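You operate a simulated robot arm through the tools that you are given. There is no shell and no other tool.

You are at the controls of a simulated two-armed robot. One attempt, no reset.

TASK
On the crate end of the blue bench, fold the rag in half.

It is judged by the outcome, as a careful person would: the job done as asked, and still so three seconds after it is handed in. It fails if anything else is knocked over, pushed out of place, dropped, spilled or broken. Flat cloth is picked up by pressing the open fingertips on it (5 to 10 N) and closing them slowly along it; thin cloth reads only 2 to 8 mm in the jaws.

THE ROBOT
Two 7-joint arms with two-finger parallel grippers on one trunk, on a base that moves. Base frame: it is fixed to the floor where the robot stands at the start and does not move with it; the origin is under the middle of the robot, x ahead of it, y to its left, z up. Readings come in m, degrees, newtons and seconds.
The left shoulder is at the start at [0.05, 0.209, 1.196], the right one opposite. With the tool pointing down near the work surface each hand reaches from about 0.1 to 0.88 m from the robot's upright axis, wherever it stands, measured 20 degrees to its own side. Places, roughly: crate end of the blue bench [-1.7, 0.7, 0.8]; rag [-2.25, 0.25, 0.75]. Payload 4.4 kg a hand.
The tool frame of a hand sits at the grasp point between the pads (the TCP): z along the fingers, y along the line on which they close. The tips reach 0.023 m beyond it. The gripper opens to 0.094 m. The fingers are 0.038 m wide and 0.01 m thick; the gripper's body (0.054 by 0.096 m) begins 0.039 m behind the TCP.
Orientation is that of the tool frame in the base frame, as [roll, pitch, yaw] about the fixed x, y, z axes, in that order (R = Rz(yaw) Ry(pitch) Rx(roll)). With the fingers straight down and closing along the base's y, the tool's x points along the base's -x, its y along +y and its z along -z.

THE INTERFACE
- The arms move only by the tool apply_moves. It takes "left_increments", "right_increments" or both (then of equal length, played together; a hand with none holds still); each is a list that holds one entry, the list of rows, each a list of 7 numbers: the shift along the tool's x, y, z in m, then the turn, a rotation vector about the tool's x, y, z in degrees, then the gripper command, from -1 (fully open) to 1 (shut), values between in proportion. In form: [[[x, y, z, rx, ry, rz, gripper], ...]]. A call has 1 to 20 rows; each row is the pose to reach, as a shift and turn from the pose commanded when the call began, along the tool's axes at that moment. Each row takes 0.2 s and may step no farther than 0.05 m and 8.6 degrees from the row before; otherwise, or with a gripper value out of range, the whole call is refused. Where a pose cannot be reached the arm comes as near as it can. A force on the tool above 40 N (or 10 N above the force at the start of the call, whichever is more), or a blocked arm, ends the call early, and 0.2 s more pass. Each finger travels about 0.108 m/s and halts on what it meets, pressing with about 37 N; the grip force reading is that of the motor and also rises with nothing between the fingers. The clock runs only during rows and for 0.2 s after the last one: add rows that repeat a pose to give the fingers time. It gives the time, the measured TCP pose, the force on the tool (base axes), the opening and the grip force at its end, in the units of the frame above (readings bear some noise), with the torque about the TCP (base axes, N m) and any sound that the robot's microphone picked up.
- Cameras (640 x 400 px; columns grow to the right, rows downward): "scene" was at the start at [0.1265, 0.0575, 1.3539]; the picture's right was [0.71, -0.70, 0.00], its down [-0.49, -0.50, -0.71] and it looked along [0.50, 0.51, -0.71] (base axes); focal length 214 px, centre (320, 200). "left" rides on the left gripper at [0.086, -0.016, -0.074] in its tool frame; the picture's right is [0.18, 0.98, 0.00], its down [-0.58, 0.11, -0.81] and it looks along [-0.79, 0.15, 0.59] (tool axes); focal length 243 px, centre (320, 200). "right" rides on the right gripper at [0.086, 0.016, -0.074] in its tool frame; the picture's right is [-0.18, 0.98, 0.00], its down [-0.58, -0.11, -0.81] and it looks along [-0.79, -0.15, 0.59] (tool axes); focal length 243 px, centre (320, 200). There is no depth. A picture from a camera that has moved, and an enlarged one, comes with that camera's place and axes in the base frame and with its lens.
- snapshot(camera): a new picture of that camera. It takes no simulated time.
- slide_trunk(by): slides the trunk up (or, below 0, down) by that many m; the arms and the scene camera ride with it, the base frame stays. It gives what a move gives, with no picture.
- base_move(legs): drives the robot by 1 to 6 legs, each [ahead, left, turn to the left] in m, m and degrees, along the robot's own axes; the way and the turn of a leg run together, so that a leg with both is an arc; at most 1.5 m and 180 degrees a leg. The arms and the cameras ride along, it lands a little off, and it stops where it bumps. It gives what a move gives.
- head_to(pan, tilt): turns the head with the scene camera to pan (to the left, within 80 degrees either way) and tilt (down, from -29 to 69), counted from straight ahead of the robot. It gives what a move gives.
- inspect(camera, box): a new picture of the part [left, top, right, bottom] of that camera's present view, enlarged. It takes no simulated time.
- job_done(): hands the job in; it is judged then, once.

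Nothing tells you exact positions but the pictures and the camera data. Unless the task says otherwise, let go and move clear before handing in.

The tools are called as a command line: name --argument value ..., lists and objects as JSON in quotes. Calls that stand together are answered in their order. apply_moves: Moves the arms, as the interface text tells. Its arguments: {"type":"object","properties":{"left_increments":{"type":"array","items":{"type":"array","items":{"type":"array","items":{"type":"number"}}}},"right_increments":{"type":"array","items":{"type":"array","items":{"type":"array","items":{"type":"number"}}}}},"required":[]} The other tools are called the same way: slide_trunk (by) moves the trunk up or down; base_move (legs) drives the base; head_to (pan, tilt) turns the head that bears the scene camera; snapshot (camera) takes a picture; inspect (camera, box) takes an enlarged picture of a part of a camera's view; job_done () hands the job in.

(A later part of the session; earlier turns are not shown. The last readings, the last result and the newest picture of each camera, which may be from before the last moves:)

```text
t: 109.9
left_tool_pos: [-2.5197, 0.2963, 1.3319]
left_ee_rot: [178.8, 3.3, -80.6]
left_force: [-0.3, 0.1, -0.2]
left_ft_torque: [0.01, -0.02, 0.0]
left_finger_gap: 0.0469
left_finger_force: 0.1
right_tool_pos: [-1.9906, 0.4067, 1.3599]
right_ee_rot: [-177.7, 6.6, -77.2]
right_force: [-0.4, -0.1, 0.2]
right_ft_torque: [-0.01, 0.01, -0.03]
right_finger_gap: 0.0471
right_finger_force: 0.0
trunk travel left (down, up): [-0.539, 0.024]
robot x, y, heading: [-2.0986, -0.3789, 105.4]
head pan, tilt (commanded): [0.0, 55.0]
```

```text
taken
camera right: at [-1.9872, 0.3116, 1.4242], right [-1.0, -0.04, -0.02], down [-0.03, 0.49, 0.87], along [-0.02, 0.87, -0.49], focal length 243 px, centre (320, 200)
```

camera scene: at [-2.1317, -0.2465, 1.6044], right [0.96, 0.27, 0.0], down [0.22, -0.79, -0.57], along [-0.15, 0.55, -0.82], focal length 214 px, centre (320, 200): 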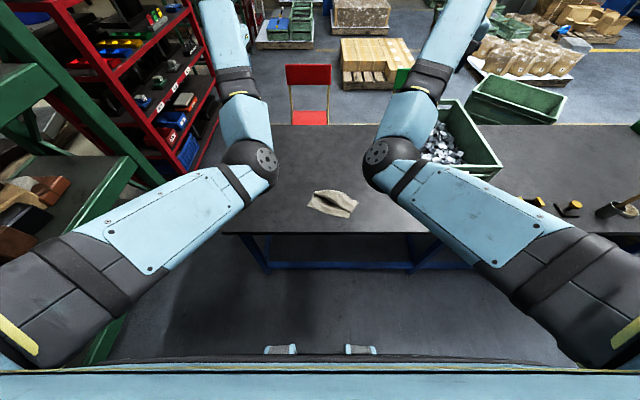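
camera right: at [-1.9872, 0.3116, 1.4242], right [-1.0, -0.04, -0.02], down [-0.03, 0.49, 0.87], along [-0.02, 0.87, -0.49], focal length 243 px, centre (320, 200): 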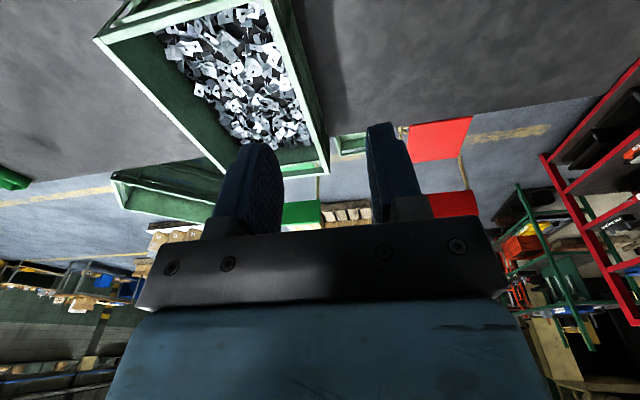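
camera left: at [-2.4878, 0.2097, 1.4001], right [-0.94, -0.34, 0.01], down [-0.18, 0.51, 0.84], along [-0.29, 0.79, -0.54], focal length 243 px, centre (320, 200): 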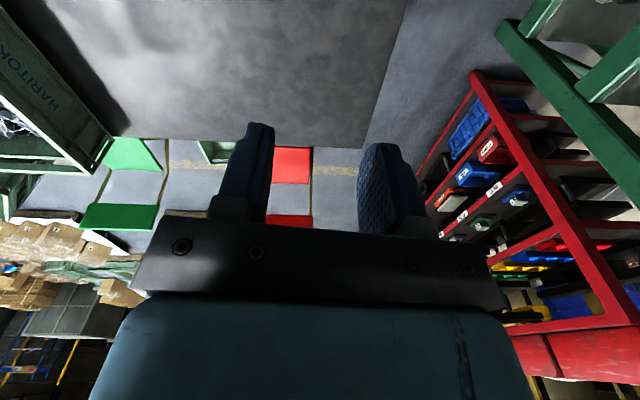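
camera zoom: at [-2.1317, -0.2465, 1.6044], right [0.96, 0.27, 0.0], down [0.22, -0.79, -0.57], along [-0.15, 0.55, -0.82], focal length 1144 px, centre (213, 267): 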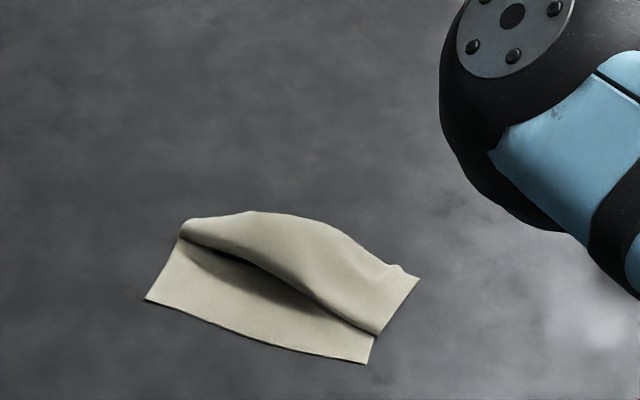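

The footprint is now about 0.20 × 0.10 m. I need to know whether the top layer's free edge faces me or lies at the far side, so I'll enlarge further.

inspect --camera "scene" --box '[302, 182, 362, 220]'

inspect --camera "scene" --box '[335, 182, 365, 201]'

inspect --camera "scene" --box '[302, 182, 332, 201]'

```text
10.53 times, centred on (332, 201) of scene
camera zoom: at [-2.1317, -0.2465, 1.6044], right [0.96, 0.27, 0.0], down [0.22, -0.79, -0.57], along [-0.15, 0.55, -0.82], focal length 2258 px, centre (194, 190)
```

zoom: 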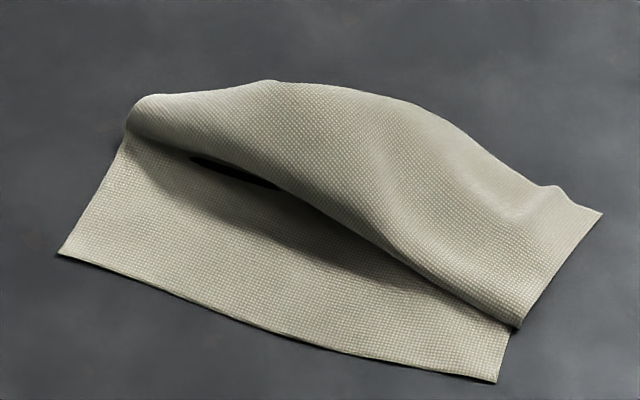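

```text
16.00 times, centred on (350, 192) of scene
camera zoom: at [-2.1317, -0.2465, 1.6044], right [0.96, 0.27, 0.0], down [0.22, -0.79, -0.57], along [-0.15, 0.55, -0.82], focal length 3432 px, centre (-160, 336)
```

zoom: 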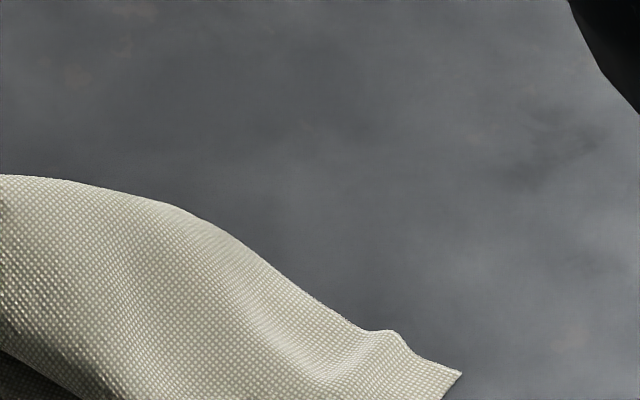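

```text
16.00 times, centred on (317, 192) of scene
camera zoom: at [-2.1317, -0.2465, 1.6044], right [0.96, 0.27, 0.0], down [0.22, -0.79, -0.57], along [-0.15, 0.55, -0.82], focal length 3432 px, centre (368, 336)
```

zoom: 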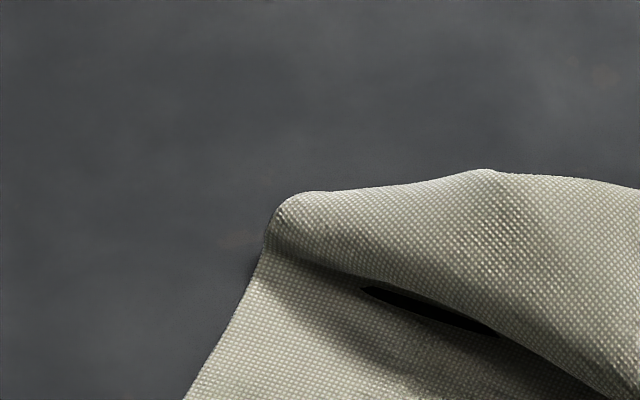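

It is an overhanging wave: the free edge fell back to the far side (I can see the pinch ripple at the far-right corner), so it isn't folded yet. A better grip is needed: fingers closing across the edge, so the held strip points up the fingers. I'll turn the two hands 90° outward for that, up here in free space.

apply_moves --left_increments '[[[0, 0, 0, 0, 0, 8, 0], [0, 0, 0, 0, 0, 16, 0], [0, 0, 0, 0, 0, 24, 0], [0, 0, 0, 0, 0, 32, 0], [0, 0, 0, 0, 0, 40, 0], [0, 0, 0, 0, 0, 48, 0], [0, 0, 0, 0, 0, 56, 0], [0, 0, 0, 0, 0, 64, 0], [0, 0, 0, 0, 0, 72, 0], [0, 0, 0, 0, 0, 80, 0], [0, 0, 0, 0, 0, 86, 0]]]' --right_increments '[[[0, 0, 0, 0, 0, -8, 0], [0, 0, 0, 0, 0, -16, 0], [0, 0, 0, 0, 0, -24, 0], [0, 0, 0, 0, 0, -32, 0], [0, 0, 0, 0, 0, -40, 0], [0, 0, 0, 0, 0, -48, 0], [0, 0, 0, 0, 0, -56, 0], [0, 0, 0, 0, 0, -64, 0], [0, 0, 0, 0, 0, -72, 0], [0, 0, 0, 0, 0, -80, 0], [0, 0, 0, 0, 0, -86, 0]]]'

snapshot --camera "scene"

snapshot --camera "left"

snapshot --camera "right"

```text
t: 112.3
left_tool_pos: [-2.5196, 0.2977, 1.3315]
left_ee_rot: [176.5, -1.0, -166.7]
left_force: [0.8, -0.9, -0.5]
left_ft_torque: [-0.01, -0.01, 0.0]
left_finger_gap: 0.0468
left_finger_force: 0.1
right_tool_pos: [-1.9896, 0.4062, 1.3586]
right_ee_rot: [-173.4, -1.8, 8.9]
right_force: [0.2, 0.6, 1.0]
right_ft_torque: [0.0, -0.03, 0.01]
right_finger_gap: 0.0469
right_finger_force: 0.0
trunk travel left (down, up): [-0.539, 0.024]
robot x, y, heading: [-2.0943, -0.3796, 105.8]
head pan, tilt (commanded): [0.0, 55.0]
```

```text
taken
camera scene: at [-2.1317, -0.2466, 1.6045], right [0.96, 0.27, 0.0], down [0.22, -0.79, -0.57], along [-0.15, 0.55, -0.82], focal length 214 px, centre (320, 200)
```

scene: 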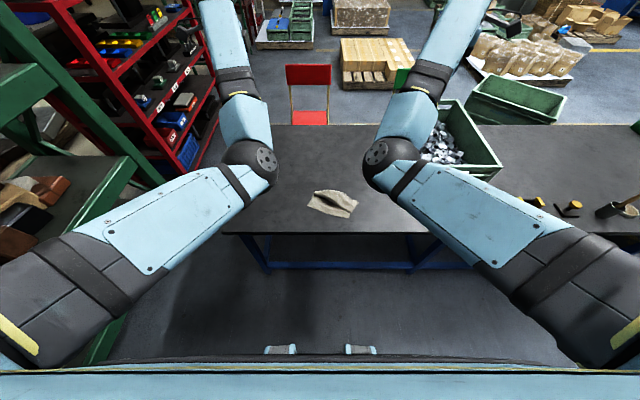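

```text
taken
camera left: at [-2.5984, 0.2567, 1.4059], right [-0.4, 0.91, 0.06], down [0.56, 0.19, 0.8], along [0.72, 0.36, -0.59], focal length 243 px, centre (320, 200)
```

left: 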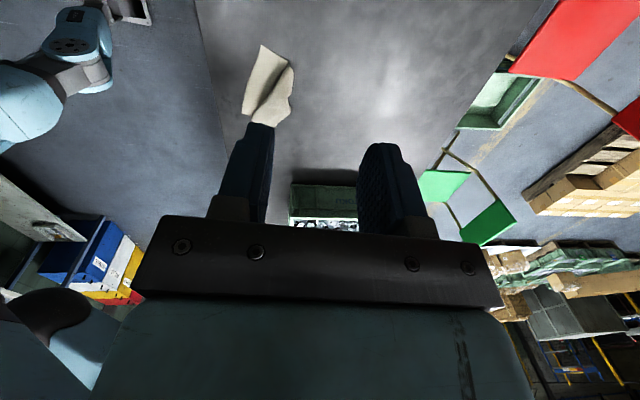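

```text
taken
camera right: at [-1.9029, 0.3961, 1.4349], right [-0.03, -0.99, -0.12], down [-0.6, -0.08, 0.79], along [-0.8, 0.09, -0.59], focal length 243 px, centre (320, 200)
```

right: 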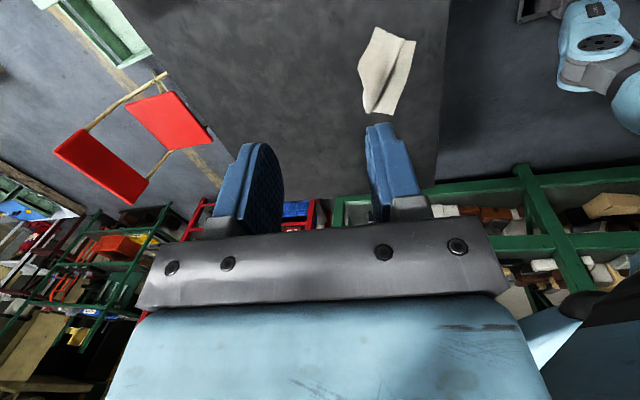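

Both hands turned fine, and the wrist cameras now view the rag from its two sides. Let me enlarge those views to find the free edge.

inspect --camera "left" --box '[220, 30, 320, 135]'

inspect --camera "right" --box '[340, 20, 440, 125]'

```text
3.81 times, centred on (270, 82) of left
camera zoom: at [-2.5984, 0.2567, 1.4059], right [-0.4, 0.91, 0.06], down [0.56, 0.19, 0.8], along [0.72, 0.36, -0.59], focal length 924 px, centre (510, 648)
```

zoom: 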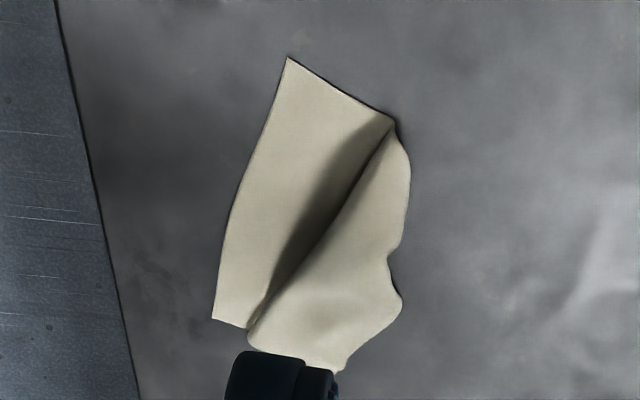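

```text
3.81 times, centred on (390, 72) of right
camera zoom: at [-1.9029, 0.3961, 1.4349], right [-0.03, -0.99, -0.12], down [-0.6, -0.08, 0.79], along [-0.8, 0.09, -0.59], focal length 924 px, centre (53, 686)
```

zoom: 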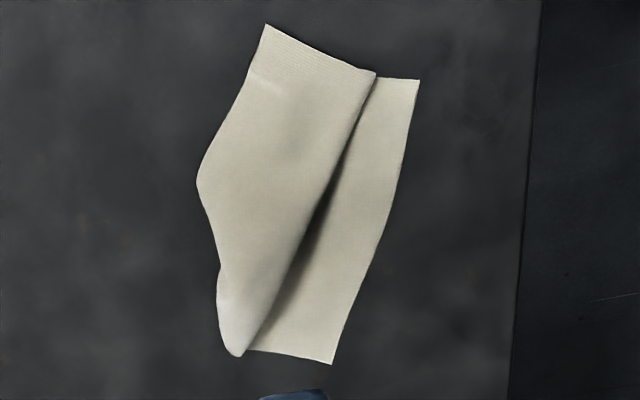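

The side views show the free edge: far-right corner at about (-2.114, 0.352), bulging to (-2.198, 0.384) mid-way, with the left end curled in a small roll at (-2.335, 0.340). I'll first pull this far edge out again to flatten the rag, starting with the right hand at the far-right corner; I bring it over there and then lower the trunk.

apply_moves --right_increments '[[[-0.017, -0.0044, 0, 0, 0, 4, 0.2], [-0.034, -0.0089, 0, 0, 0, 8, 0.4], [-0.051, -0.0133, 0, 0, 0, 12, 0.5], [-0.068, -0.0178, 0, 0, 0, 16, 0.5], [-0.085, -0.0222, 0, 0, 0, 20, 0.5], [-0.102, -0.0266, 0, 0, 0, 24, 0.5], [-0.119, -0.0311, 0, 0, 0, 28, 0.5], [-0.136, -0.0355, 0, 0, 0, 30, 0.5], [-0.136, -0.0355, 0, 0, 0, 30, 0.5]]]'

slide_trunk --by -0.26

snapshot --camera "scene"

snapshot --camera "right"

```text
t: 114.3
left_tool_pos: [-2.5195, 0.2966, 1.3324]
left_ee_rot: [176.5, -1.0, -166.6]
left_force: [-0.1, -0.5, 0.3]
left_ft_torque: [0.01, 0.02, 0.03]
left_finger_gap: 0.047
left_finger_force: 0.1
right_tool_pos: [-2.1315, 0.4205, 1.3586]
right_ee_rot: [-173.4, 1.8, -20.9]
right_force: [0.0, -0.3, 0.7]
right_ft_torque: [0.03, 0.0, 0.0]
right_finger_gap: 0.0237
right_finger_force: 0.0
right hand out of reach, approached as far as the arm can: row 2, 3, 4, 5
trunk travel left (down, up): [-0.539, 0.024]
robot x, y, heading: [-2.0972, -0.3819, 105.6]
head pan, tilt (commanded): [0.0, 55.0]
```

```text
t: 117.0
left_tool_pos: [-2.5189, 0.2964, 1.0718]
left_ee_rot: [176.6, -0.9, -166.6]
left_force: [-0.4, 0.2, -0.1]
left_ft_torque: [0.01, 0.0, -0.01]
left_finger_gap: 0.0471
left_finger_force: 0.1
right_tool_pos: [-2.1313, 0.4219, 1.1]
right_ee_rot: [-173.5, 1.9, -21.0]
right_force: [-0.7, 0.2, 0.0]
right_ft_torque: [-0.06, -0.01, -0.01]
right_finger_gap: 0.0234
right_finger_force: 0.1
trunk travel left (down, up): [-0.279, 0.284]
robot x, y, heading: [-2.094, -0.3791, 105.8]
head pan, tilt (commanded): [0.0, 55.0]
```

```text
taken
camera scene: at [-2.1316, -0.2468, 1.3446], right [0.96, 0.27, 0.0], down [0.22, -0.79, -0.57], along [-0.15, 0.55, -0.82], focal length 214 px, centre (320, 200)
```

scene: 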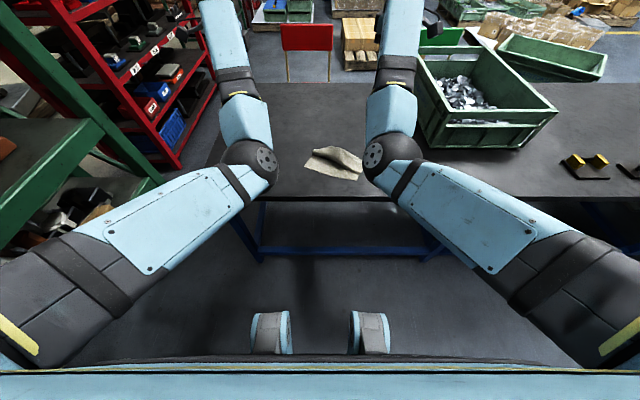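

```text
taken
camera right: at [-2.0565, 0.3677, 1.1701], right [-0.53, -0.84, -0.11], down [-0.51, 0.21, 0.83], along [-0.68, 0.49, -0.55], focal length 243 px, centre (320, 200)
```

right: 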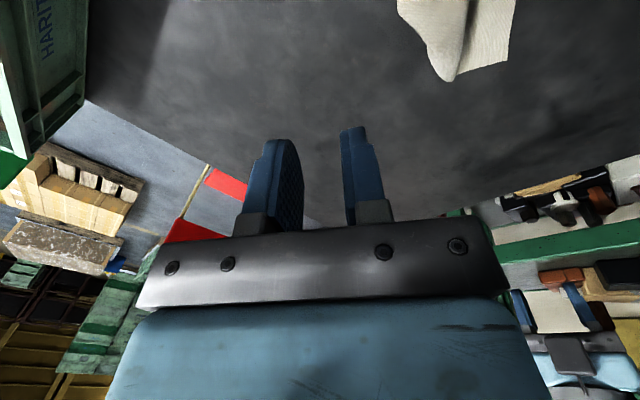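

The right hand is near the far-right corner at z≈1.10. I'll lower it over the corner region to about 0.1 m above the cloth, straightening its small lean, and look through its camera.

apply_moves --right_increments '[[[0.002, 0.015, 0.0368, -1.1, 0.3, 0, 0.55], [0.0041, 0.03, 0.0736, -2.2, 0.6, 0, 0.55], [0.0062, 0.0451, 0.1104, -3.3, 1, 0, 0.55], [0.0082, 0.0601, 0.1473, -4.3, 1.3, 0, 0.55], [0.0103, 0.0752, 0.1841, -5.4, 1.6, 0, 0.55], [0.0123, 0.0902, 0.2209, -6.5, 1.9, 0, 0.55], [0.0123, 0.0902, 0.2209, -6.5, 1.9, 0, 0.55]]]'

snapshot --camera "scene"

snapshot --camera "right"

```text
t: 118.6
left_tool_pos: [-2.5206, 0.2969, 1.071]
left_ee_rot: [176.6, -0.9, -166.6]
left_force: [-0.2, -0.3, 0.0]
left_ft_torque: [0.0, 0.02, -0.02]
left_finger_gap: 0.0471
left_finger_force: 0.1
right_tool_pos: [-2.1506, 0.3589, 0.8691]
right_ee_rot: [-179.7, -0.1, -21.2]
right_force: [0.1, 0.9, -0.8]
right_ft_torque: [0.0, -0.01, 0.05]
right_finger_gap: 0.0213
right_finger_force: 0.1
trunk travel left (down, up): [-0.279, 0.284]
robot x, y, heading: [-2.0957, -0.3804, 105.7]
head pan, tilt (commanded): [0.0, 55.0]
```

```text
taken
camera scene: at [-2.1318, -0.2469, 1.3445], right [0.96, 0.27, 0.0], down [0.22, -0.79, -0.57], along [-0.15, 0.55, -0.82], focal length 214 px, centre (320, 200)
```

scene: 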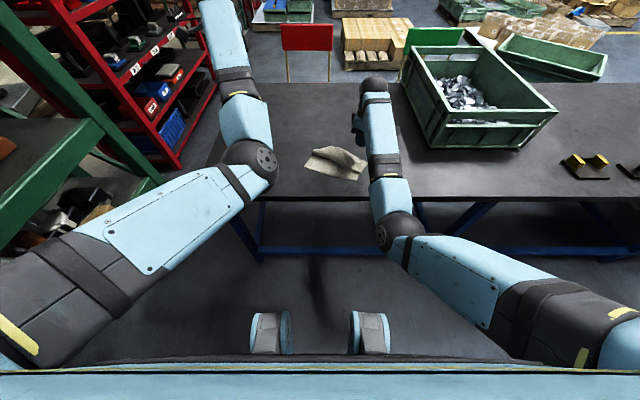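

```text
taken
camera right: at [-2.075, 0.3139, 0.9455], right [-0.53, -0.85, 0.0], down [-0.51, 0.31, 0.81], along [-0.68, 0.43, -0.59], focal length 243 px, centre (320, 200)
```

right: 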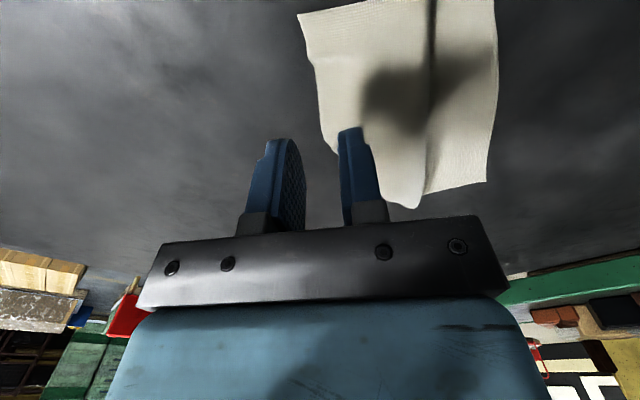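

The right hand hovers over the far-right part of the free edge, which runs from (-2.111, 0.352) to (-2.163, 0.370). I'll align over the edge and lower to just above the cloth, then view.

apply_moves --right_increments '[[[0.005, 0.003, 0.025, 0, 0, 0, 0.5], [0.0096, 0.0065, 0.045, 0, 0, 0, 0.5], [0.0096, 0.0065, 0.06, 0, 0, 0, 0.5], [0.0096, 0.0065, 0.066, 0, 0, 0, 0.5], [0.0096, 0.0065, 0.066, 0, 0, 0, 0.5]]]'

inspect --camera "right" --box '[180, 0, 540, 225]'

inspect --camera "scene" --box '[290, 100, 400, 190]'

```text
t: 119.8
left_tool_pos: [-2.5199, 0.297, 1.0717]
left_ee_rot: [176.4, -0.9, -166.6]
left_force: [0.1, -0.6, -0.1]
left_ft_torque: [0.01, 0.03, 0.01]
left_finger_gap: 0.0468
left_finger_force: 0.2
right_tool_pos: [-2.1436, 0.3498, 0.8015]
right_ee_rot: [-179.9, -0.1, -21.1]
right_force: [0.0, -0.3, 0.0]
right_ft_torque: [-0.01, -0.03, 0.0]
right_finger_gap: 0.0234
right_finger_force: 0.0
trunk travel left (down, up): [-0.279, 0.284]
robot x, y, heading: [-2.0955, -0.379, 105.7]
head pan, tilt (commanded): [0.0, 55.0]
```

```text
1.78 times, centred on (360, 112) of right
camera zoom: at [-2.0678, 0.3049, 0.8781], right [-0.53, -0.85, 0.0], down [-0.51, 0.31, 0.81], along [-0.68, 0.42, -0.59], focal length 431 px, centre (249, 356)
```

zoom: 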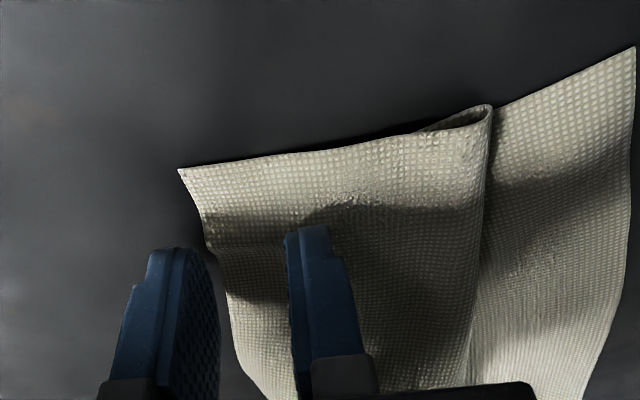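

```text
4.44 times, centred on (345, 145) of scene
camera zoom: at [-2.1317, -0.2466, 1.3445], right [0.96, 0.27, 0.0], down [0.22, -0.79, -0.57], along [-0.15, 0.55, -0.82], focal length 953 px, centre (209, 444)
```

zoom: 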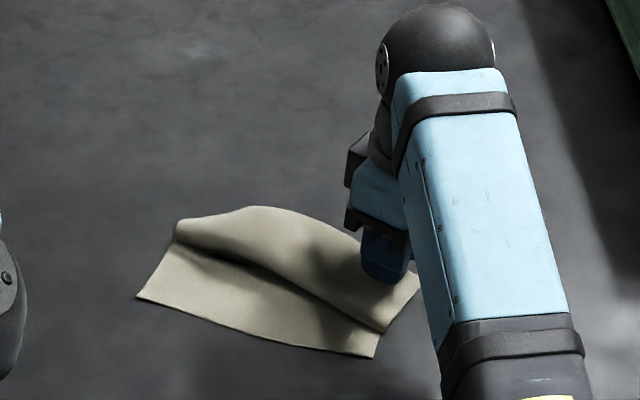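

I can see the layers clearly from the right side: the top sheet's free edge at the far side, with the lip rolled under toward me. The outer finger is just beyond the edge and the inner one on the cloth; I'll lower gently to contact.

apply_moves --right_increments '[[[0, 0, 0.003, 0, 0, 0, 0.5], [0, 0, 0.005, 0, 0, 0, 0.5], [0, 0, 0.006, 0, 0, 0, 0.5], [0, 0, 0.007, 0, 0, 0, 0.5], [0, 0, 0.0075, 0, 0, 0, 0.5], [0, 0, 0.0075, 0, 0, 0, 0.5]]]'

inspect --camera "right" --box '[180, 0, 540, 225]'

```text
t: 121.2
left_tool_pos: [-2.5202, 0.297, 1.0725]
left_ee_rot: [176.4, -1.0, -166.7]
left_force: [0.5, -0.4, -0.2]
left_ft_torque: [0.0, -0.03, 0.01]
left_finger_gap: 0.0469
left_finger_force: 0.0
right_tool_pos: [-2.1429, 0.3498, 0.7963]
right_ee_rot: [-179.9, -0.1, -21.1]
right_force: [0.0, 0.4, -0.5]
right_ft_torque: [-0.02, -0.01, 0.0]
right_finger_gap: 0.0234
right_finger_force: 0.1
trunk travel left (down, up): [-0.279, 0.284]
robot x, y, heading: [-2.0936, -0.3837, 105.7]
head pan, tilt (commanded): [0.0, 55.0]
```

```text
1.78 times, centred on (360, 112) of right
camera zoom: at [-2.0673, 0.3051, 0.8717], right [-0.53, -0.85, 0.0], down [-0.51, 0.31, 0.81], along [-0.68, 0.43, -0.59], focal length 431 px, centre (249, 356)
```

zoom: 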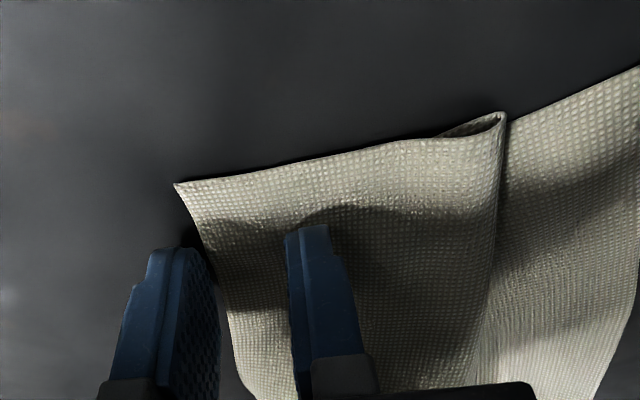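

No contact yet; I'll lower a little further in half-millimetre steps.

apply_moves --right_increments '[[[0, 0, 0.001, 0, 0, 0, 0.5], [0, 0, 0.0015, 0, 0, 0, 0.5], [0, 0, 0.002, 0, 0, 0, 0.5], [0, 0, 0.002, 0, 0, 0, 0.5]]]'

```text
t: 122.2
left_tool_pos: [-2.5199, 0.297, 1.0734]
left_ee_rot: [176.5, -0.9, -166.6]
left_force: [-0.6, 0.4, -0.4]
left_ft_torque: [0.0, 0.0, 0.02]
left_finger_gap: 0.0467
left_finger_force: 0.0
right_tool_pos: [-2.1426, 0.3501, 0.7948]
right_ee_rot: [-179.8, -0.1, -21.1]
right_force: [-0.1, 0.8, 7.1]
right_ft_torque: [-0.13, -0.06, 0.04]
right_finger_gap: 0.0232
right_finger_force: 0.0
trunk travel left (down, up): [-0.279, 0.284]
robot x, y, heading: [-2.0975, -0.3773, 105.7]
head pan, tilt (commanded): [0.0, 55.0]
```

Contact at about 7 N on the inner finger. I'll close slowly, with slight extra pressure.

apply_moves --right_increments '[[[0, 0, 0.0004, 0, 0, 0, 0.54], [0, 0, 0.0004, 0, 0, 0, 0.58], [0, 0, 0.0004, 0, 0, 0, 0.62], [0, 0, 0.0004, 0, 0, 0, 0.66], [0, 0, 0.0004, 0, 0, 0, 0.7], [0, 0, 0.0004, 0, 0, 0, 0.74], [0, 0, 0.0004, 0, 0, 0, 0.78]]]'

inspect --camera "right" --box '[180, 0, 540, 225]'

```text
t: 123.8
left_tool_pos: [-2.5206, 0.2957, 1.0727]
left_ee_rot: [176.4, -0.8, -166.6]
left_force: [0.1, -0.1, -0.7]
left_ft_torque: [-0.04, -0.04, -0.02]
left_finger_gap: 0.0471
left_finger_force: 0.1
right_tool_pos: [-2.142, 0.3502, 0.7944]
right_ee_rot: [-179.9, -0.1, -21.2]
right_force: [0.3, 1.7, 11.1]
right_ft_torque: [-0.18, -0.11, 0.04]
right_finger_gap: 0.01
right_finger_force: 0.0
trunk travel left (down, up): [-0.279, 0.284]
robot x, y, heading: [-2.0946, -0.3778, 105.5]
head pan, tilt (commanded): [0.0, 55.0]
```

```text
1.78 times, centred on (360, 112) of right
camera zoom: at [-2.0671, 0.3044, 0.8705], right [-0.53, -0.85, 0.0], down [-0.51, 0.31, 0.81], along [-0.68, 0.43, -0.59], focal length 431 px, centre (249, 356)
```

zoom: 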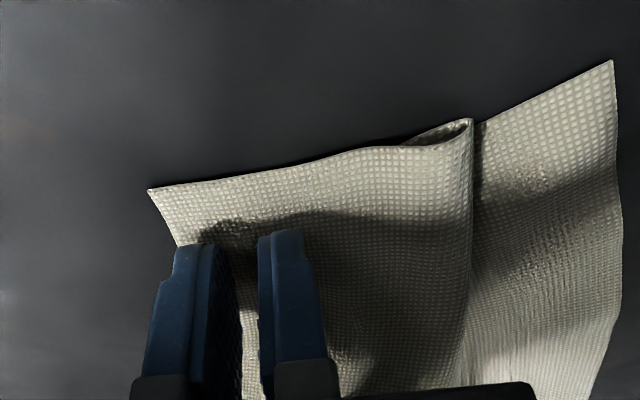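

The inner finger drags the top sheet outward while the outer finger passes above it; that dragging is itself useful for flattening. I'll drag the sheet toward the far side by 3 cm and check.

apply_moves --right_increments '[[[0, -0.004, 0.0003, 0, 0, 0, 0.78], [0, -0.008, 0.0004, 0, 0, 0, 0.78], [0, -0.012, 0.0006, 0, 0, 0, 0.78], [0, -0.016, 0.0008, 0, 0, 0, 0.78], [0, -0.02, 0.001, 0, 0, 0, 0.78], [0, -0.025, 0.0012, 0, 0, 0, 0.78], [0, -0.03, 0.0014, 0, 0, 0, 0.78]]]'

inspect --camera "right" --box '[180, 0, 540, 225]'

inspect --camera "scene" --box '[290, 100, 400, 190]'

```text
t: 125.4
left_tool_pos: [-2.5209, 0.2959, 1.0735]
left_ee_rot: [176.4, -0.8, -166.7]
left_force: [0.2, -0.1, -1.1]
left_ft_torque: [0.03, -0.01, 0.0]
left_finger_gap: 0.0471
left_finger_force: 0.0
right_tool_pos: [-2.1307, 0.3791, 0.7948]
right_ee_rot: [-179.7, 0.0, -21.2]
right_force: [0.0, 3.0, 22.8]
right_ft_torque: [-0.35, -0.16, -0.01]
right_finger_gap: 0.0093
right_finger_force: 0.1
trunk travel left (down, up): [-0.279, 0.284]
robot x, y, heading: [-2.0931, -0.3839, 105.6]
head pan, tilt (commanded): [0.0, 55.0]
```

```text
1.78 times, centred on (360, 112) of right
camera zoom: at [-2.056, 0.3325, 0.8702], right [-0.53, -0.85, -0.01], down [-0.5, 0.31, 0.81], along [-0.68, 0.43, -0.59], focal length 431 px, centre (249, 356)
```

zoom: 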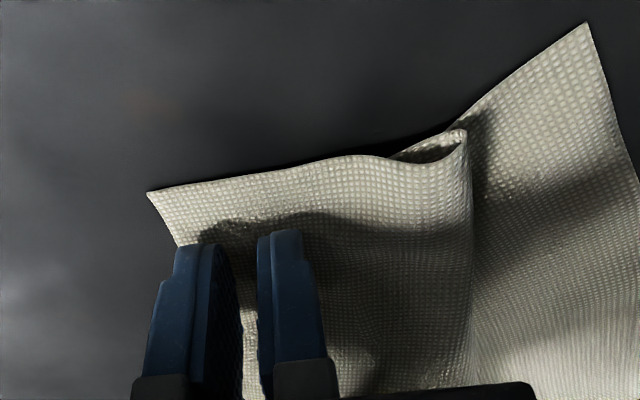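

```text
4.44 times, centred on (345, 145) of scene
camera zoom: at [-2.1316, -0.249, 1.3449], right [0.96, 0.27, 0.0], down [0.22, -0.79, -0.58], along [-0.15, 0.55, -0.82], focal length 953 px, centre (209, 444)
```

zoom: 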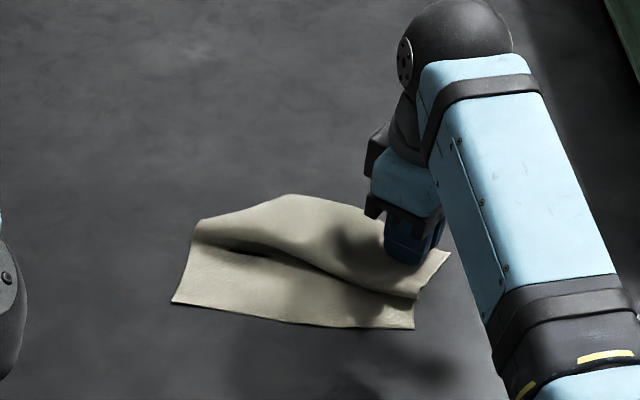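

Dragging works: the lip is unrolling, though the whole rag also slid a little and the pressure rose to 23 N. I'll ease the pressure and drag another 5 cm straight toward the far side.

apply_moves --right_increments '[[[0, 0, -0.0008, 0, 0, 0, 0.78], [-0.0024, -0.0044, -0.0008, 0, 0, 0, 0.78], [-0.0047, -0.0088, -0.0008, 0, 0, 0, 0.78], [-0.0071, -0.0132, -0.0007, 0, 0, 0, 0.78], [-0.0095, -0.0176, -0.0006, 0, 0, 0, 0.78], [-0.0118, -0.022, -0.0005, 0, 0, 0, 0.78], [-0.0142, -0.0264, -0.0004, 0, 0, 0, 0.78], [-0.0166, -0.0308, -0.0003, 0, 0, 0, 0.78], [-0.019, -0.0352, -0.0002, 0, 0, 0, 0.78], [-0.0213, -0.0396, -0.0001, 0, 0, 0, 0.78], [-0.0237, -0.044, 0, 0, 0, 0, 0.78]]]'

inspect --camera "right" --box '[180, 0, 540, 225]'

inspect --camera "scene" --box '[290, 100, 400, 190]'

```text
t: 127.8
left_tool_pos: [-2.5206, 0.2943, 1.0737]
left_ee_rot: [176.4, -0.7, -166.5]
left_force: [-0.7, 0.0, -1.4]
left_ft_torque: [-0.02, 0.03, -0.02]
left_finger_gap: 0.047
left_finger_force: 0.0
right_tool_pos: [-2.1385, 0.4278, 0.7937]
right_ee_rot: [-179.6, 0.0, -21.1]
right_force: [-0.9, 3.0, 17.7]
right_ft_torque: [-0.25, -0.1, 0.03]
right_finger_gap: 0.009
right_finger_force: 0.0
trunk travel left (down, up): [-0.279, 0.284]
robot x, y, heading: [-2.0969, -0.381, 105.7]
head pan, tilt (commanded): [0.0, 55.0]
```

```text
1.78 times, centred on (360, 112) of right
camera zoom: at [-2.0627, 0.3819, 0.8702], right [-0.53, -0.85, -0.01], down [-0.5, 0.31, 0.81], along [-0.68, 0.43, -0.59], focal length 431 px, centre (249, 356)
```

zoom: 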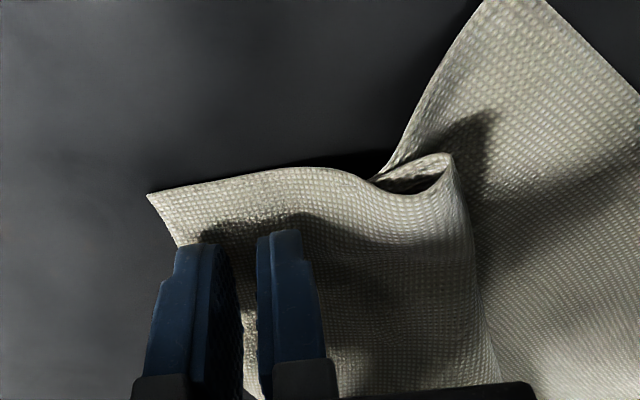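

```text
4.44 times, centred on (345, 145) of scene
camera zoom: at [-2.1316, -0.2491, 1.3449], right [0.96, 0.27, 0.0], down [0.22, -0.79, -0.58], along [-0.15, 0.55, -0.82], focal length 953 px, centre (209, 444)
```

zoom: 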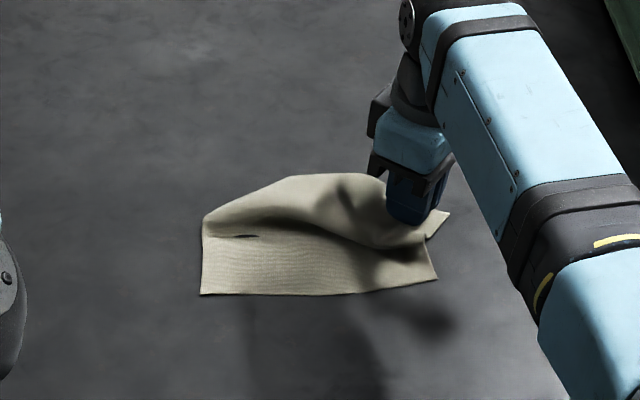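

The right side is opening up but the whole rag slides and turns. I'll bring the left hand over with closed fingers to pin the lower layer near the near edge while the right hand keeps dragging.

apply_moves --left_increments '[[[-0.037, -0.005, 0, 0.4, 0, 0, 0.3], [-0.075, -0.01, 0, 0.9, 0, 0, 0.6], [-0.112, -0.015, 0, 1.3, 0, 0, 0.9], [-0.15, -0.02, 0, 1.8, 0, 0, 1], [-0.187, -0.025, 0, 2.2, 0, 0, 1], [-0.224, -0.03, 0.02, 2.6, 0, 0, 1], [-0.262, -0.035, 0.04, 3.1, 0, 0, 1], [-0.299, -0.04, 0.06, 3.5, 0, 0, 1], [-0.299, -0.04, 0.1, 3.5, 0, 0, 1], [-0.299, -0.04, 0.14, 3.5, 0, 0, 1], [-0.299, -0.04, 0.18, 3.5, 0, 0, 1], [-0.299, -0.04, 0.2, 3.5, 0, 0, 1], [-0.299, -0.04, 0.2, 3.5, 0, 0, 1]]]'

snapshot --camera "scene"

inspect --camera "scene" --box '[290, 100, 400, 190]'

snapshot --camera "left"

```text
t: 130.6
left_tool_pos: [-2.2249, 0.3368, 0.867]
left_ee_rot: [179.8, -0.8, -166.5]
left_force: [-0.1, 0.2, -0.3]
left_ft_torque: [0.01, 0.04, -0.03]
left_finger_gap: 0.0
left_finger_force: 37.2
left hand out of reach, approached as far as the arm can: row 1, 2, 3, 4, 5, 6
right_tool_pos: [-2.1379, 0.427, 0.7944]
right_ee_rot: [-179.7, 0.0, -21.2]
right_force: [2.8, -1.1, 21.7]
right_ft_torque: [-0.48, -0.18, 0.03]
right_finger_gap: 0.0102
right_finger_force: 0.1
trunk travel left (down, up): [-0.279, 0.284]
robot x, y, heading: [-2.0966, -0.3797, 105.4]
head pan, tilt (commanded): [0.0, 55.0]
```

```text
taken
camera scene: at [-2.1313, -0.2498, 1.3449], right [0.96, 0.27, 0.0], down [0.22, -0.79, -0.58], along [-0.15, 0.55, -0.82], focal length 214 px, centre (320, 200)
```

scene: 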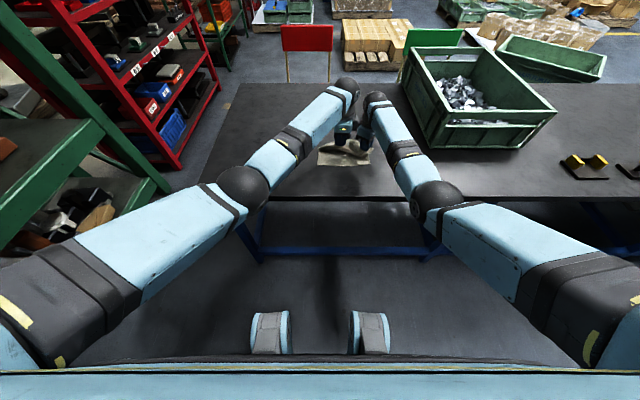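

```text
4.44 times, centred on (345, 145) of scene
camera zoom: at [-2.1313, -0.2498, 1.3449], right [0.96, 0.27, 0.0], down [0.22, -0.79, -0.58], along [-0.15, 0.55, -0.82], focal length 953 px, centre (209, 444)
```

zoom: 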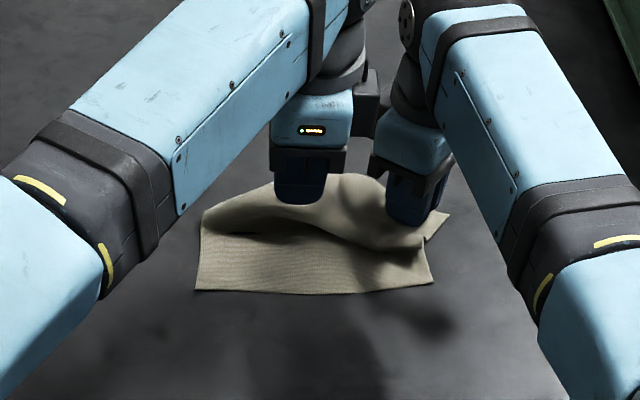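

```text
taken
camera left: at [-2.3042, 0.3013, 0.9418], right [-0.41, 0.91, 0.01], down [0.55, 0.24, 0.8], along [0.73, 0.33, -0.6], focal length 243 px, centre (320, 200)
```

left: 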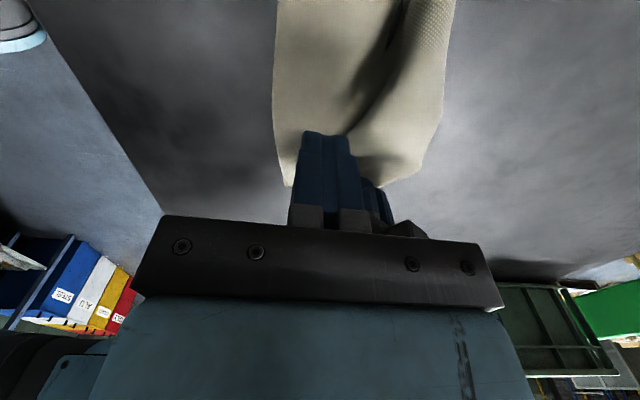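

The left fingertips are over the flat lower strip, about 2 cm in front of the lip. I'll lower them to press on the lower layer.

apply_moves --left_increments '[[[0, -0.004, 0.03, 0, 0, 0, 1], [0, -0.008, 0.055, 0, 0, 0, 1], [0, -0.008, 0.066, 0, 0, 0, 1], [0, -0.008, 0.07, 0, 0, 0, 1], [0, -0.008, 0.072, 0, 0, 0, 1], [0, -0.008, 0.073, 0, 0, 0, 1], [0, -0.008, 0.0735, 0, 0, 0, 1]]]'

```text
t: 132.2
left_tool_pos: [-2.2247, 0.3287, 0.7942]
left_ee_rot: [179.8, -0.9, -166.6]
left_force: [-0.3, 1.0, 3.0]
left_ft_torque: [0.0, -0.05, 0.02]
left_finger_gap: 0.0
left_finger_force: 36.4
right_tool_pos: [-2.1378, 0.4267, 0.7952]
right_ee_rot: [-179.7, -0.1, -21.1]
right_force: [2.6, -1.1, 19.5]
right_ft_torque: [-0.42, -0.21, 0.05]
right_finger_gap: 0.0102
right_finger_force: 0.1
trunk travel left (down, up): [-0.279, 0.284]
robot x, y, heading: [-2.0997, -0.3836, 105.8]
head pan, tilt (commanded): [0.0, 55.0]
```

Left reads 3 N; I'll press a bit more with it and then drag with the right, at reduced pressure, toward where the far-right corner should lie when flat.

apply_moves --left_increments '[[[0, 0, 0.0006, 0, 0, 0, 1], [0, 0, 0.001, 0, 0, 0, 1], [0, 0, 0.001, 0, 0, 0, 1], [0, 0, 0.001, 0, 0, 0, 1], [0, 0, 0.001, 0, 0, 0, 1], [0, 0, 0.001, 0, 0, 0, 1], [0, 0, 0.001, 0, 0, 0, 1], [0, 0, 0.001, 0, 0, 0, 1], [0, 0, 0.001, 0, 0, 0, 1], [0, 0, 0.001, 0, 0, 0, 1], [0, 0, 0.001, 0, 0, 0, 1], [0, 0, 0.001, 0, 0, 0, 1]]]' --right_increments '[[[0, 0, -0.0005, 0, 0, 0, 0.78], [0, 0, -0.0005, 0, 0, 0, 0.78], [-0.0057, -0.004, -0.0005, 0, 0, 0, 0.78], [-0.0115, -0.008, -0.0005, 0, 0, 0, 0.78], [-0.0172, -0.0121, -0.0004, 0, 0, 0, 0.78], [-0.0229, -0.0161, -0.0004, 0, 0, 0, 0.78], [-0.0286, -0.0201, -0.0003, 0, 0, 0, 0.78], [-0.0344, -0.0241, -0.0003, 0, 0, 0, 0.78], [-0.0401, -0.0282, -0.0002, 0, 0, 0, 0.78], [-0.0458, -0.0322, -0.0002, 0, 0, 0, 0.78], [-0.0515, -0.0362, -0.0001, 0, 0, 0, 0.78], [-0.0573, -0.0402, 0, 0, 0, 0, 0.78]]]'

inspect --camera "scene" --box '[290, 90, 400, 180]'

snapshot --camera "right"

snapshot --camera "left"

```text
t: 134.8
left_tool_pos: [-2.2251, 0.3291, 0.7943]
left_ee_rot: [179.8, -0.8, -166.6]
left_force: [-3.0, -0.6, 27.4]
left_ft_torque: [0.04, -0.4, 0.0]
left_finger_gap: 0.0
left_finger_force: 36.6
right_tool_pos: [-2.1597, 0.4554, 0.7967]
right_ee_rot: [-179.7, 0.0, -21.1]
right_force: [-0.1, 0.2, 0.1]
right_ft_torque: [-0.02, 0.02, 0.0]
right_finger_gap: 0.0103
right_finger_force: 0.0
right hand out of reach, approached as far as the arm can: row 8, 9, 10, 11, 12
trunk travel left (down, up): [-0.279, 0.284]
robot x, y, heading: [-2.0969, -0.3793, 105.7]
head pan, tilt (commanded): [0.0, 55.0]
```

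```text
4.44 times, centred on (345, 135) of scene
camera zoom: at [-2.1313, -0.2501, 1.345], right [0.96, 0.27, 0.0], down [0.22, -0.79, -0.58], along [-0.15, 0.56, -0.82], focal length 953 px, centre (209, 489)
```

zoom: 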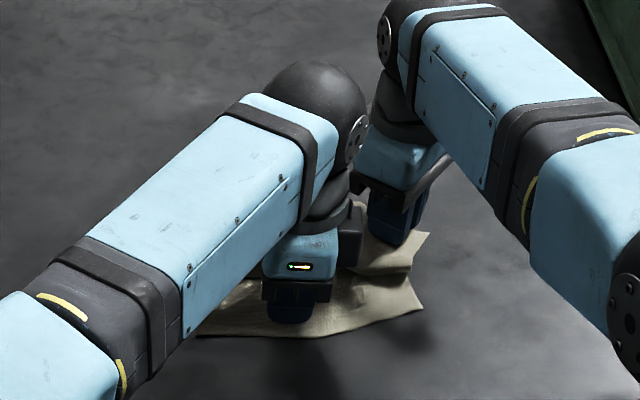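

```text
taken
camera right: at [-2.0837, 0.4102, 0.872], right [-0.53, -0.85, -0.01], down [-0.5, 0.31, 0.81], along [-0.68, 0.43, -0.59], focal length 243 px, centre (320, 200)
```

right: 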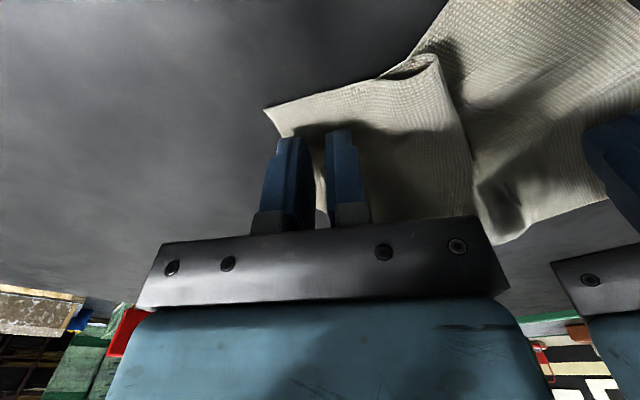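

```text
taken
camera left: at [-2.3044, 0.2925, 0.8692], right [-0.41, 0.91, 0.01], down [0.55, 0.24, 0.8], along [0.73, 0.33, -0.6], focal length 243 px, centre (320, 200)
```

left: 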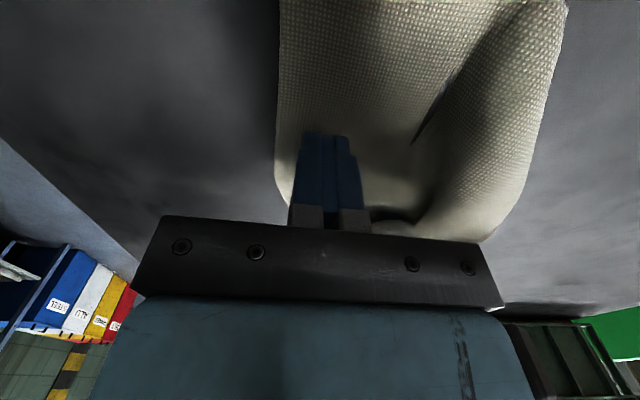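

The right hand reached its limit before the sheet was fully unrolled. I'll lift both hands clear, drive the base forward about 0.1 m, and then pinch the far-right corner and use it to pull the rag flat.

apply_moves --left_increments '[[[0, 0, -0.03, 0, 0, 0, 1], [0, 0, -0.07, 0, 0, 0, 1], [0.04, 0, -0.1, 0, 0, 0, 1], [0.08, 0, -0.1, 0, 0, 0, 1], [0.12, 0, -0.1, 0, 0, 0, 1]]]' --right_increments '[[[0, 0, -0.03, 0, 0, 0, 0.78], [0, 0, -0.07, 0, 0, 0, 0.78], [0, 0, -0.09, 0, 0, 0, 0.5], [0, 0, -0.09, 0, 0, 0, 0.3], [0, 0, -0.09, 0, 0, 0, 0.3]]]'

base_move --legs '[[0.11, 0.0, 0]]'

snapshot --camera "scene"

inspect --camera "scene" --box '[280, 120, 400, 220]'

snapshot --camera "right"

snapshot --camera "left"

```text
t: 136.0
left_tool_pos: [-2.3419, 0.3021, 0.8928]
left_ee_rot: [180.0, -0.8, -166.5]
left_force: [0.1, -0.3, 0.7]
left_ft_torque: [0.03, -0.01, 0.01]
left_finger_gap: 0.0
left_finger_force: 36.6
right_tool_pos: [-2.1601, 0.4569, 0.8874]
right_ee_rot: [-179.8, -0.2, -21.0]
right_force: [-0.7, 0.1, 0.4]
right_ft_torque: [-0.02, -0.01, 0.02]
right_finger_gap: 0.033
right_finger_force: 0.0
trunk travel left (down, up): [-0.279, 0.284]
robot x, y, heading: [-2.097, -0.3779, 105.4]
head pan, tilt (commanded): [0.0, 55.0]
```

```text
t: 137.2
left_tool_pos: [-2.371, 0.4101, 0.893]
left_ee_rot: [-180.0, -0.9, -166.6]
left_force: [0.9, 0.0, -0.5]
left_ft_torque: [-0.05, -0.04, -0.02]
left_finger_gap: 0.0
left_finger_force: 37.3
right_tool_pos: [-2.188, 0.5653, 0.8853]
right_ee_rot: [-179.8, -0.1, -21.1]
right_force: [-0.1, 0.6, -1.2]
right_ft_torque: [0.01, -0.02, 0.02]
right_finger_gap: 0.0326
right_finger_force: 0.1
trunk travel left (down, up): [-0.279, 0.284]
robot x, y, heading: [-2.125, -0.2747, 105.9]
head pan, tilt (commanded): [0.0, 55.0]
```

```text
taken
camera scene: at [-2.1619, -0.1381, 1.3444], right [0.96, 0.27, 0.0], down [0.22, -0.79, -0.57], along [-0.15, 0.55, -0.82], focal length 214 px, centre (320, 200)
```

scene: 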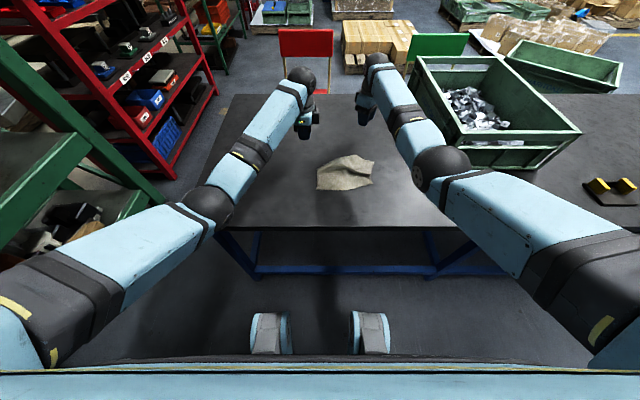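

```text
4.00 times, centred on (340, 170) of scene
camera zoom: at [-2.1619, -0.1381, 1.3444], right [0.96, 0.27, 0.0], down [0.22, -0.79, -0.57], along [-0.15, 0.55, -0.82], focal length 858 px, centre (240, 320)
```

zoom: 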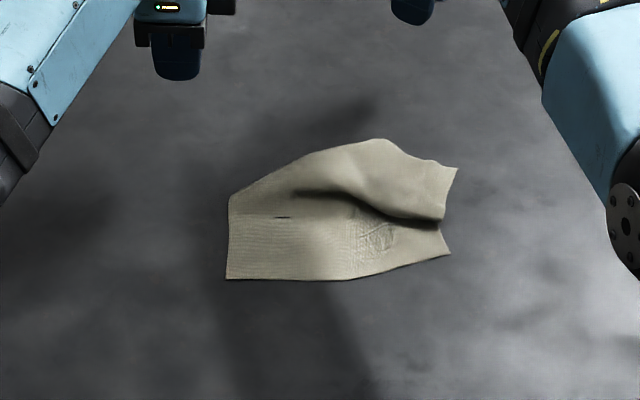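

```text
taken
camera right: at [-2.1126, 0.5207, 0.9612], right [-0.53, -0.85, 0.0], down [-0.51, 0.31, 0.81], along [-0.68, 0.43, -0.59], focal length 243 px, centre (320, 200)
```

right: 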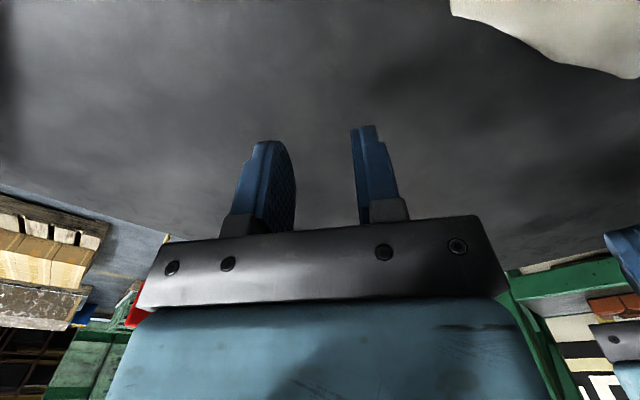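

```text
taken
camera left: at [-2.45, 0.3758, 0.9674], right [-0.41, 0.91, 0.0], down [0.55, 0.24, 0.8], along [0.73, 0.33, -0.6], focal length 243 px, centre (320, 200)
```

left: 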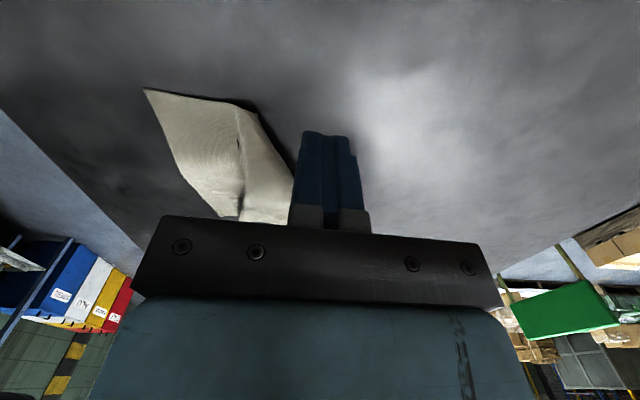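

Now the rag is clearly visible: still with a wave, far-right corner at about (-2.122, 0.471). I'll position the right hand over that corner for a pinch across the far edge, tilted slightly so its outer finger is lower, and look from its camera.

apply_moves --right_increments '[[[0.015, 0.016, 0.01, -1, 0, -1.8, 0.5], [0.03, 0.032, 0.02, -2, 0, -3.6, 0.55], [0.045, 0.048, 0.035, -3, 0, -5.4, 0.55], [0.06, 0.064, 0.05, -4, 0, -7.2, 0.55], [0.076, 0.0796, 0.065, -5, 0, -9, 0.55], [0.076, 0.0796, 0.075, -6, 0, -9, 0.55], [0.076, 0.0796, 0.075, -6, 0, -9, 0.55]]]'

inspect --camera "right" --box '[180, 0, 540, 225]'

inspect --camera "scene" --box '[280, 120, 400, 220]'

```text
t: 138.8
left_tool_pos: [-2.3705, 0.4122, 0.8934]
left_ee_rot: [180.0, -0.9, -166.6]
left_force: [0.3, 0.0, 0.6]
left_ft_torque: [-0.01, -0.02, 0.01]
left_finger_gap: 0.0001
left_finger_force: 37.1
right_tool_pos: [-2.1453, 0.464, 0.8121]
right_ee_rot: [174.1, 0.4, -12.3]
right_force: [0.4, -0.6, -0.4]
right_ft_torque: [0.0, 0.0, 0.0]
right_finger_gap: 0.0212
right_finger_force: 0.0
trunk travel left (down, up): [-0.279, 0.284]
robot x, y, heading: [-2.1269, -0.2733, 105.9]
head pan, tilt (commanded): [0.0, 55.0]
```

```text
1.78 times, centred on (360, 112) of right
camera zoom: at [-2.0612, 0.4385, 0.8876], right [-0.39, -0.92, 0.1], down [-0.52, 0.31, 0.79], along [-0.76, 0.25, -0.6], focal length 431 px, centre (249, 356)
```

zoom: 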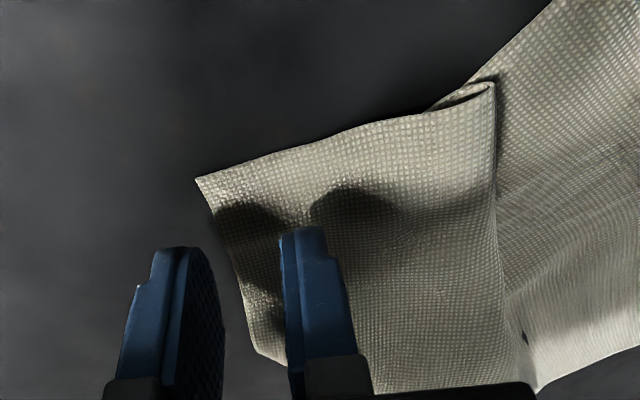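

```text
4.00 times, centred on (340, 170) of scene
camera zoom: at [-2.1616, -0.139, 1.3445], right [0.96, 0.27, 0.0], down [0.22, -0.79, -0.57], along [-0.15, 0.55, -0.82], focal length 858 px, centre (240, 320)
```

zoom: 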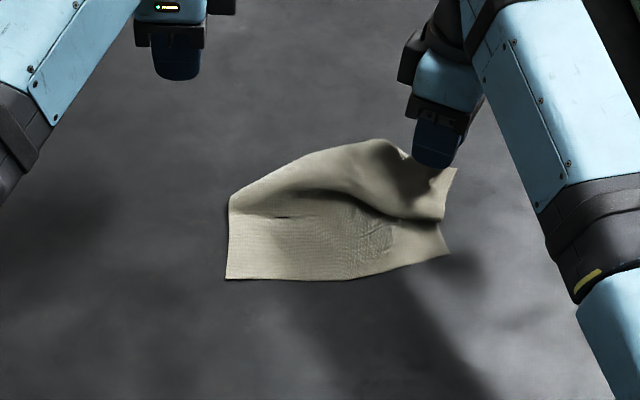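

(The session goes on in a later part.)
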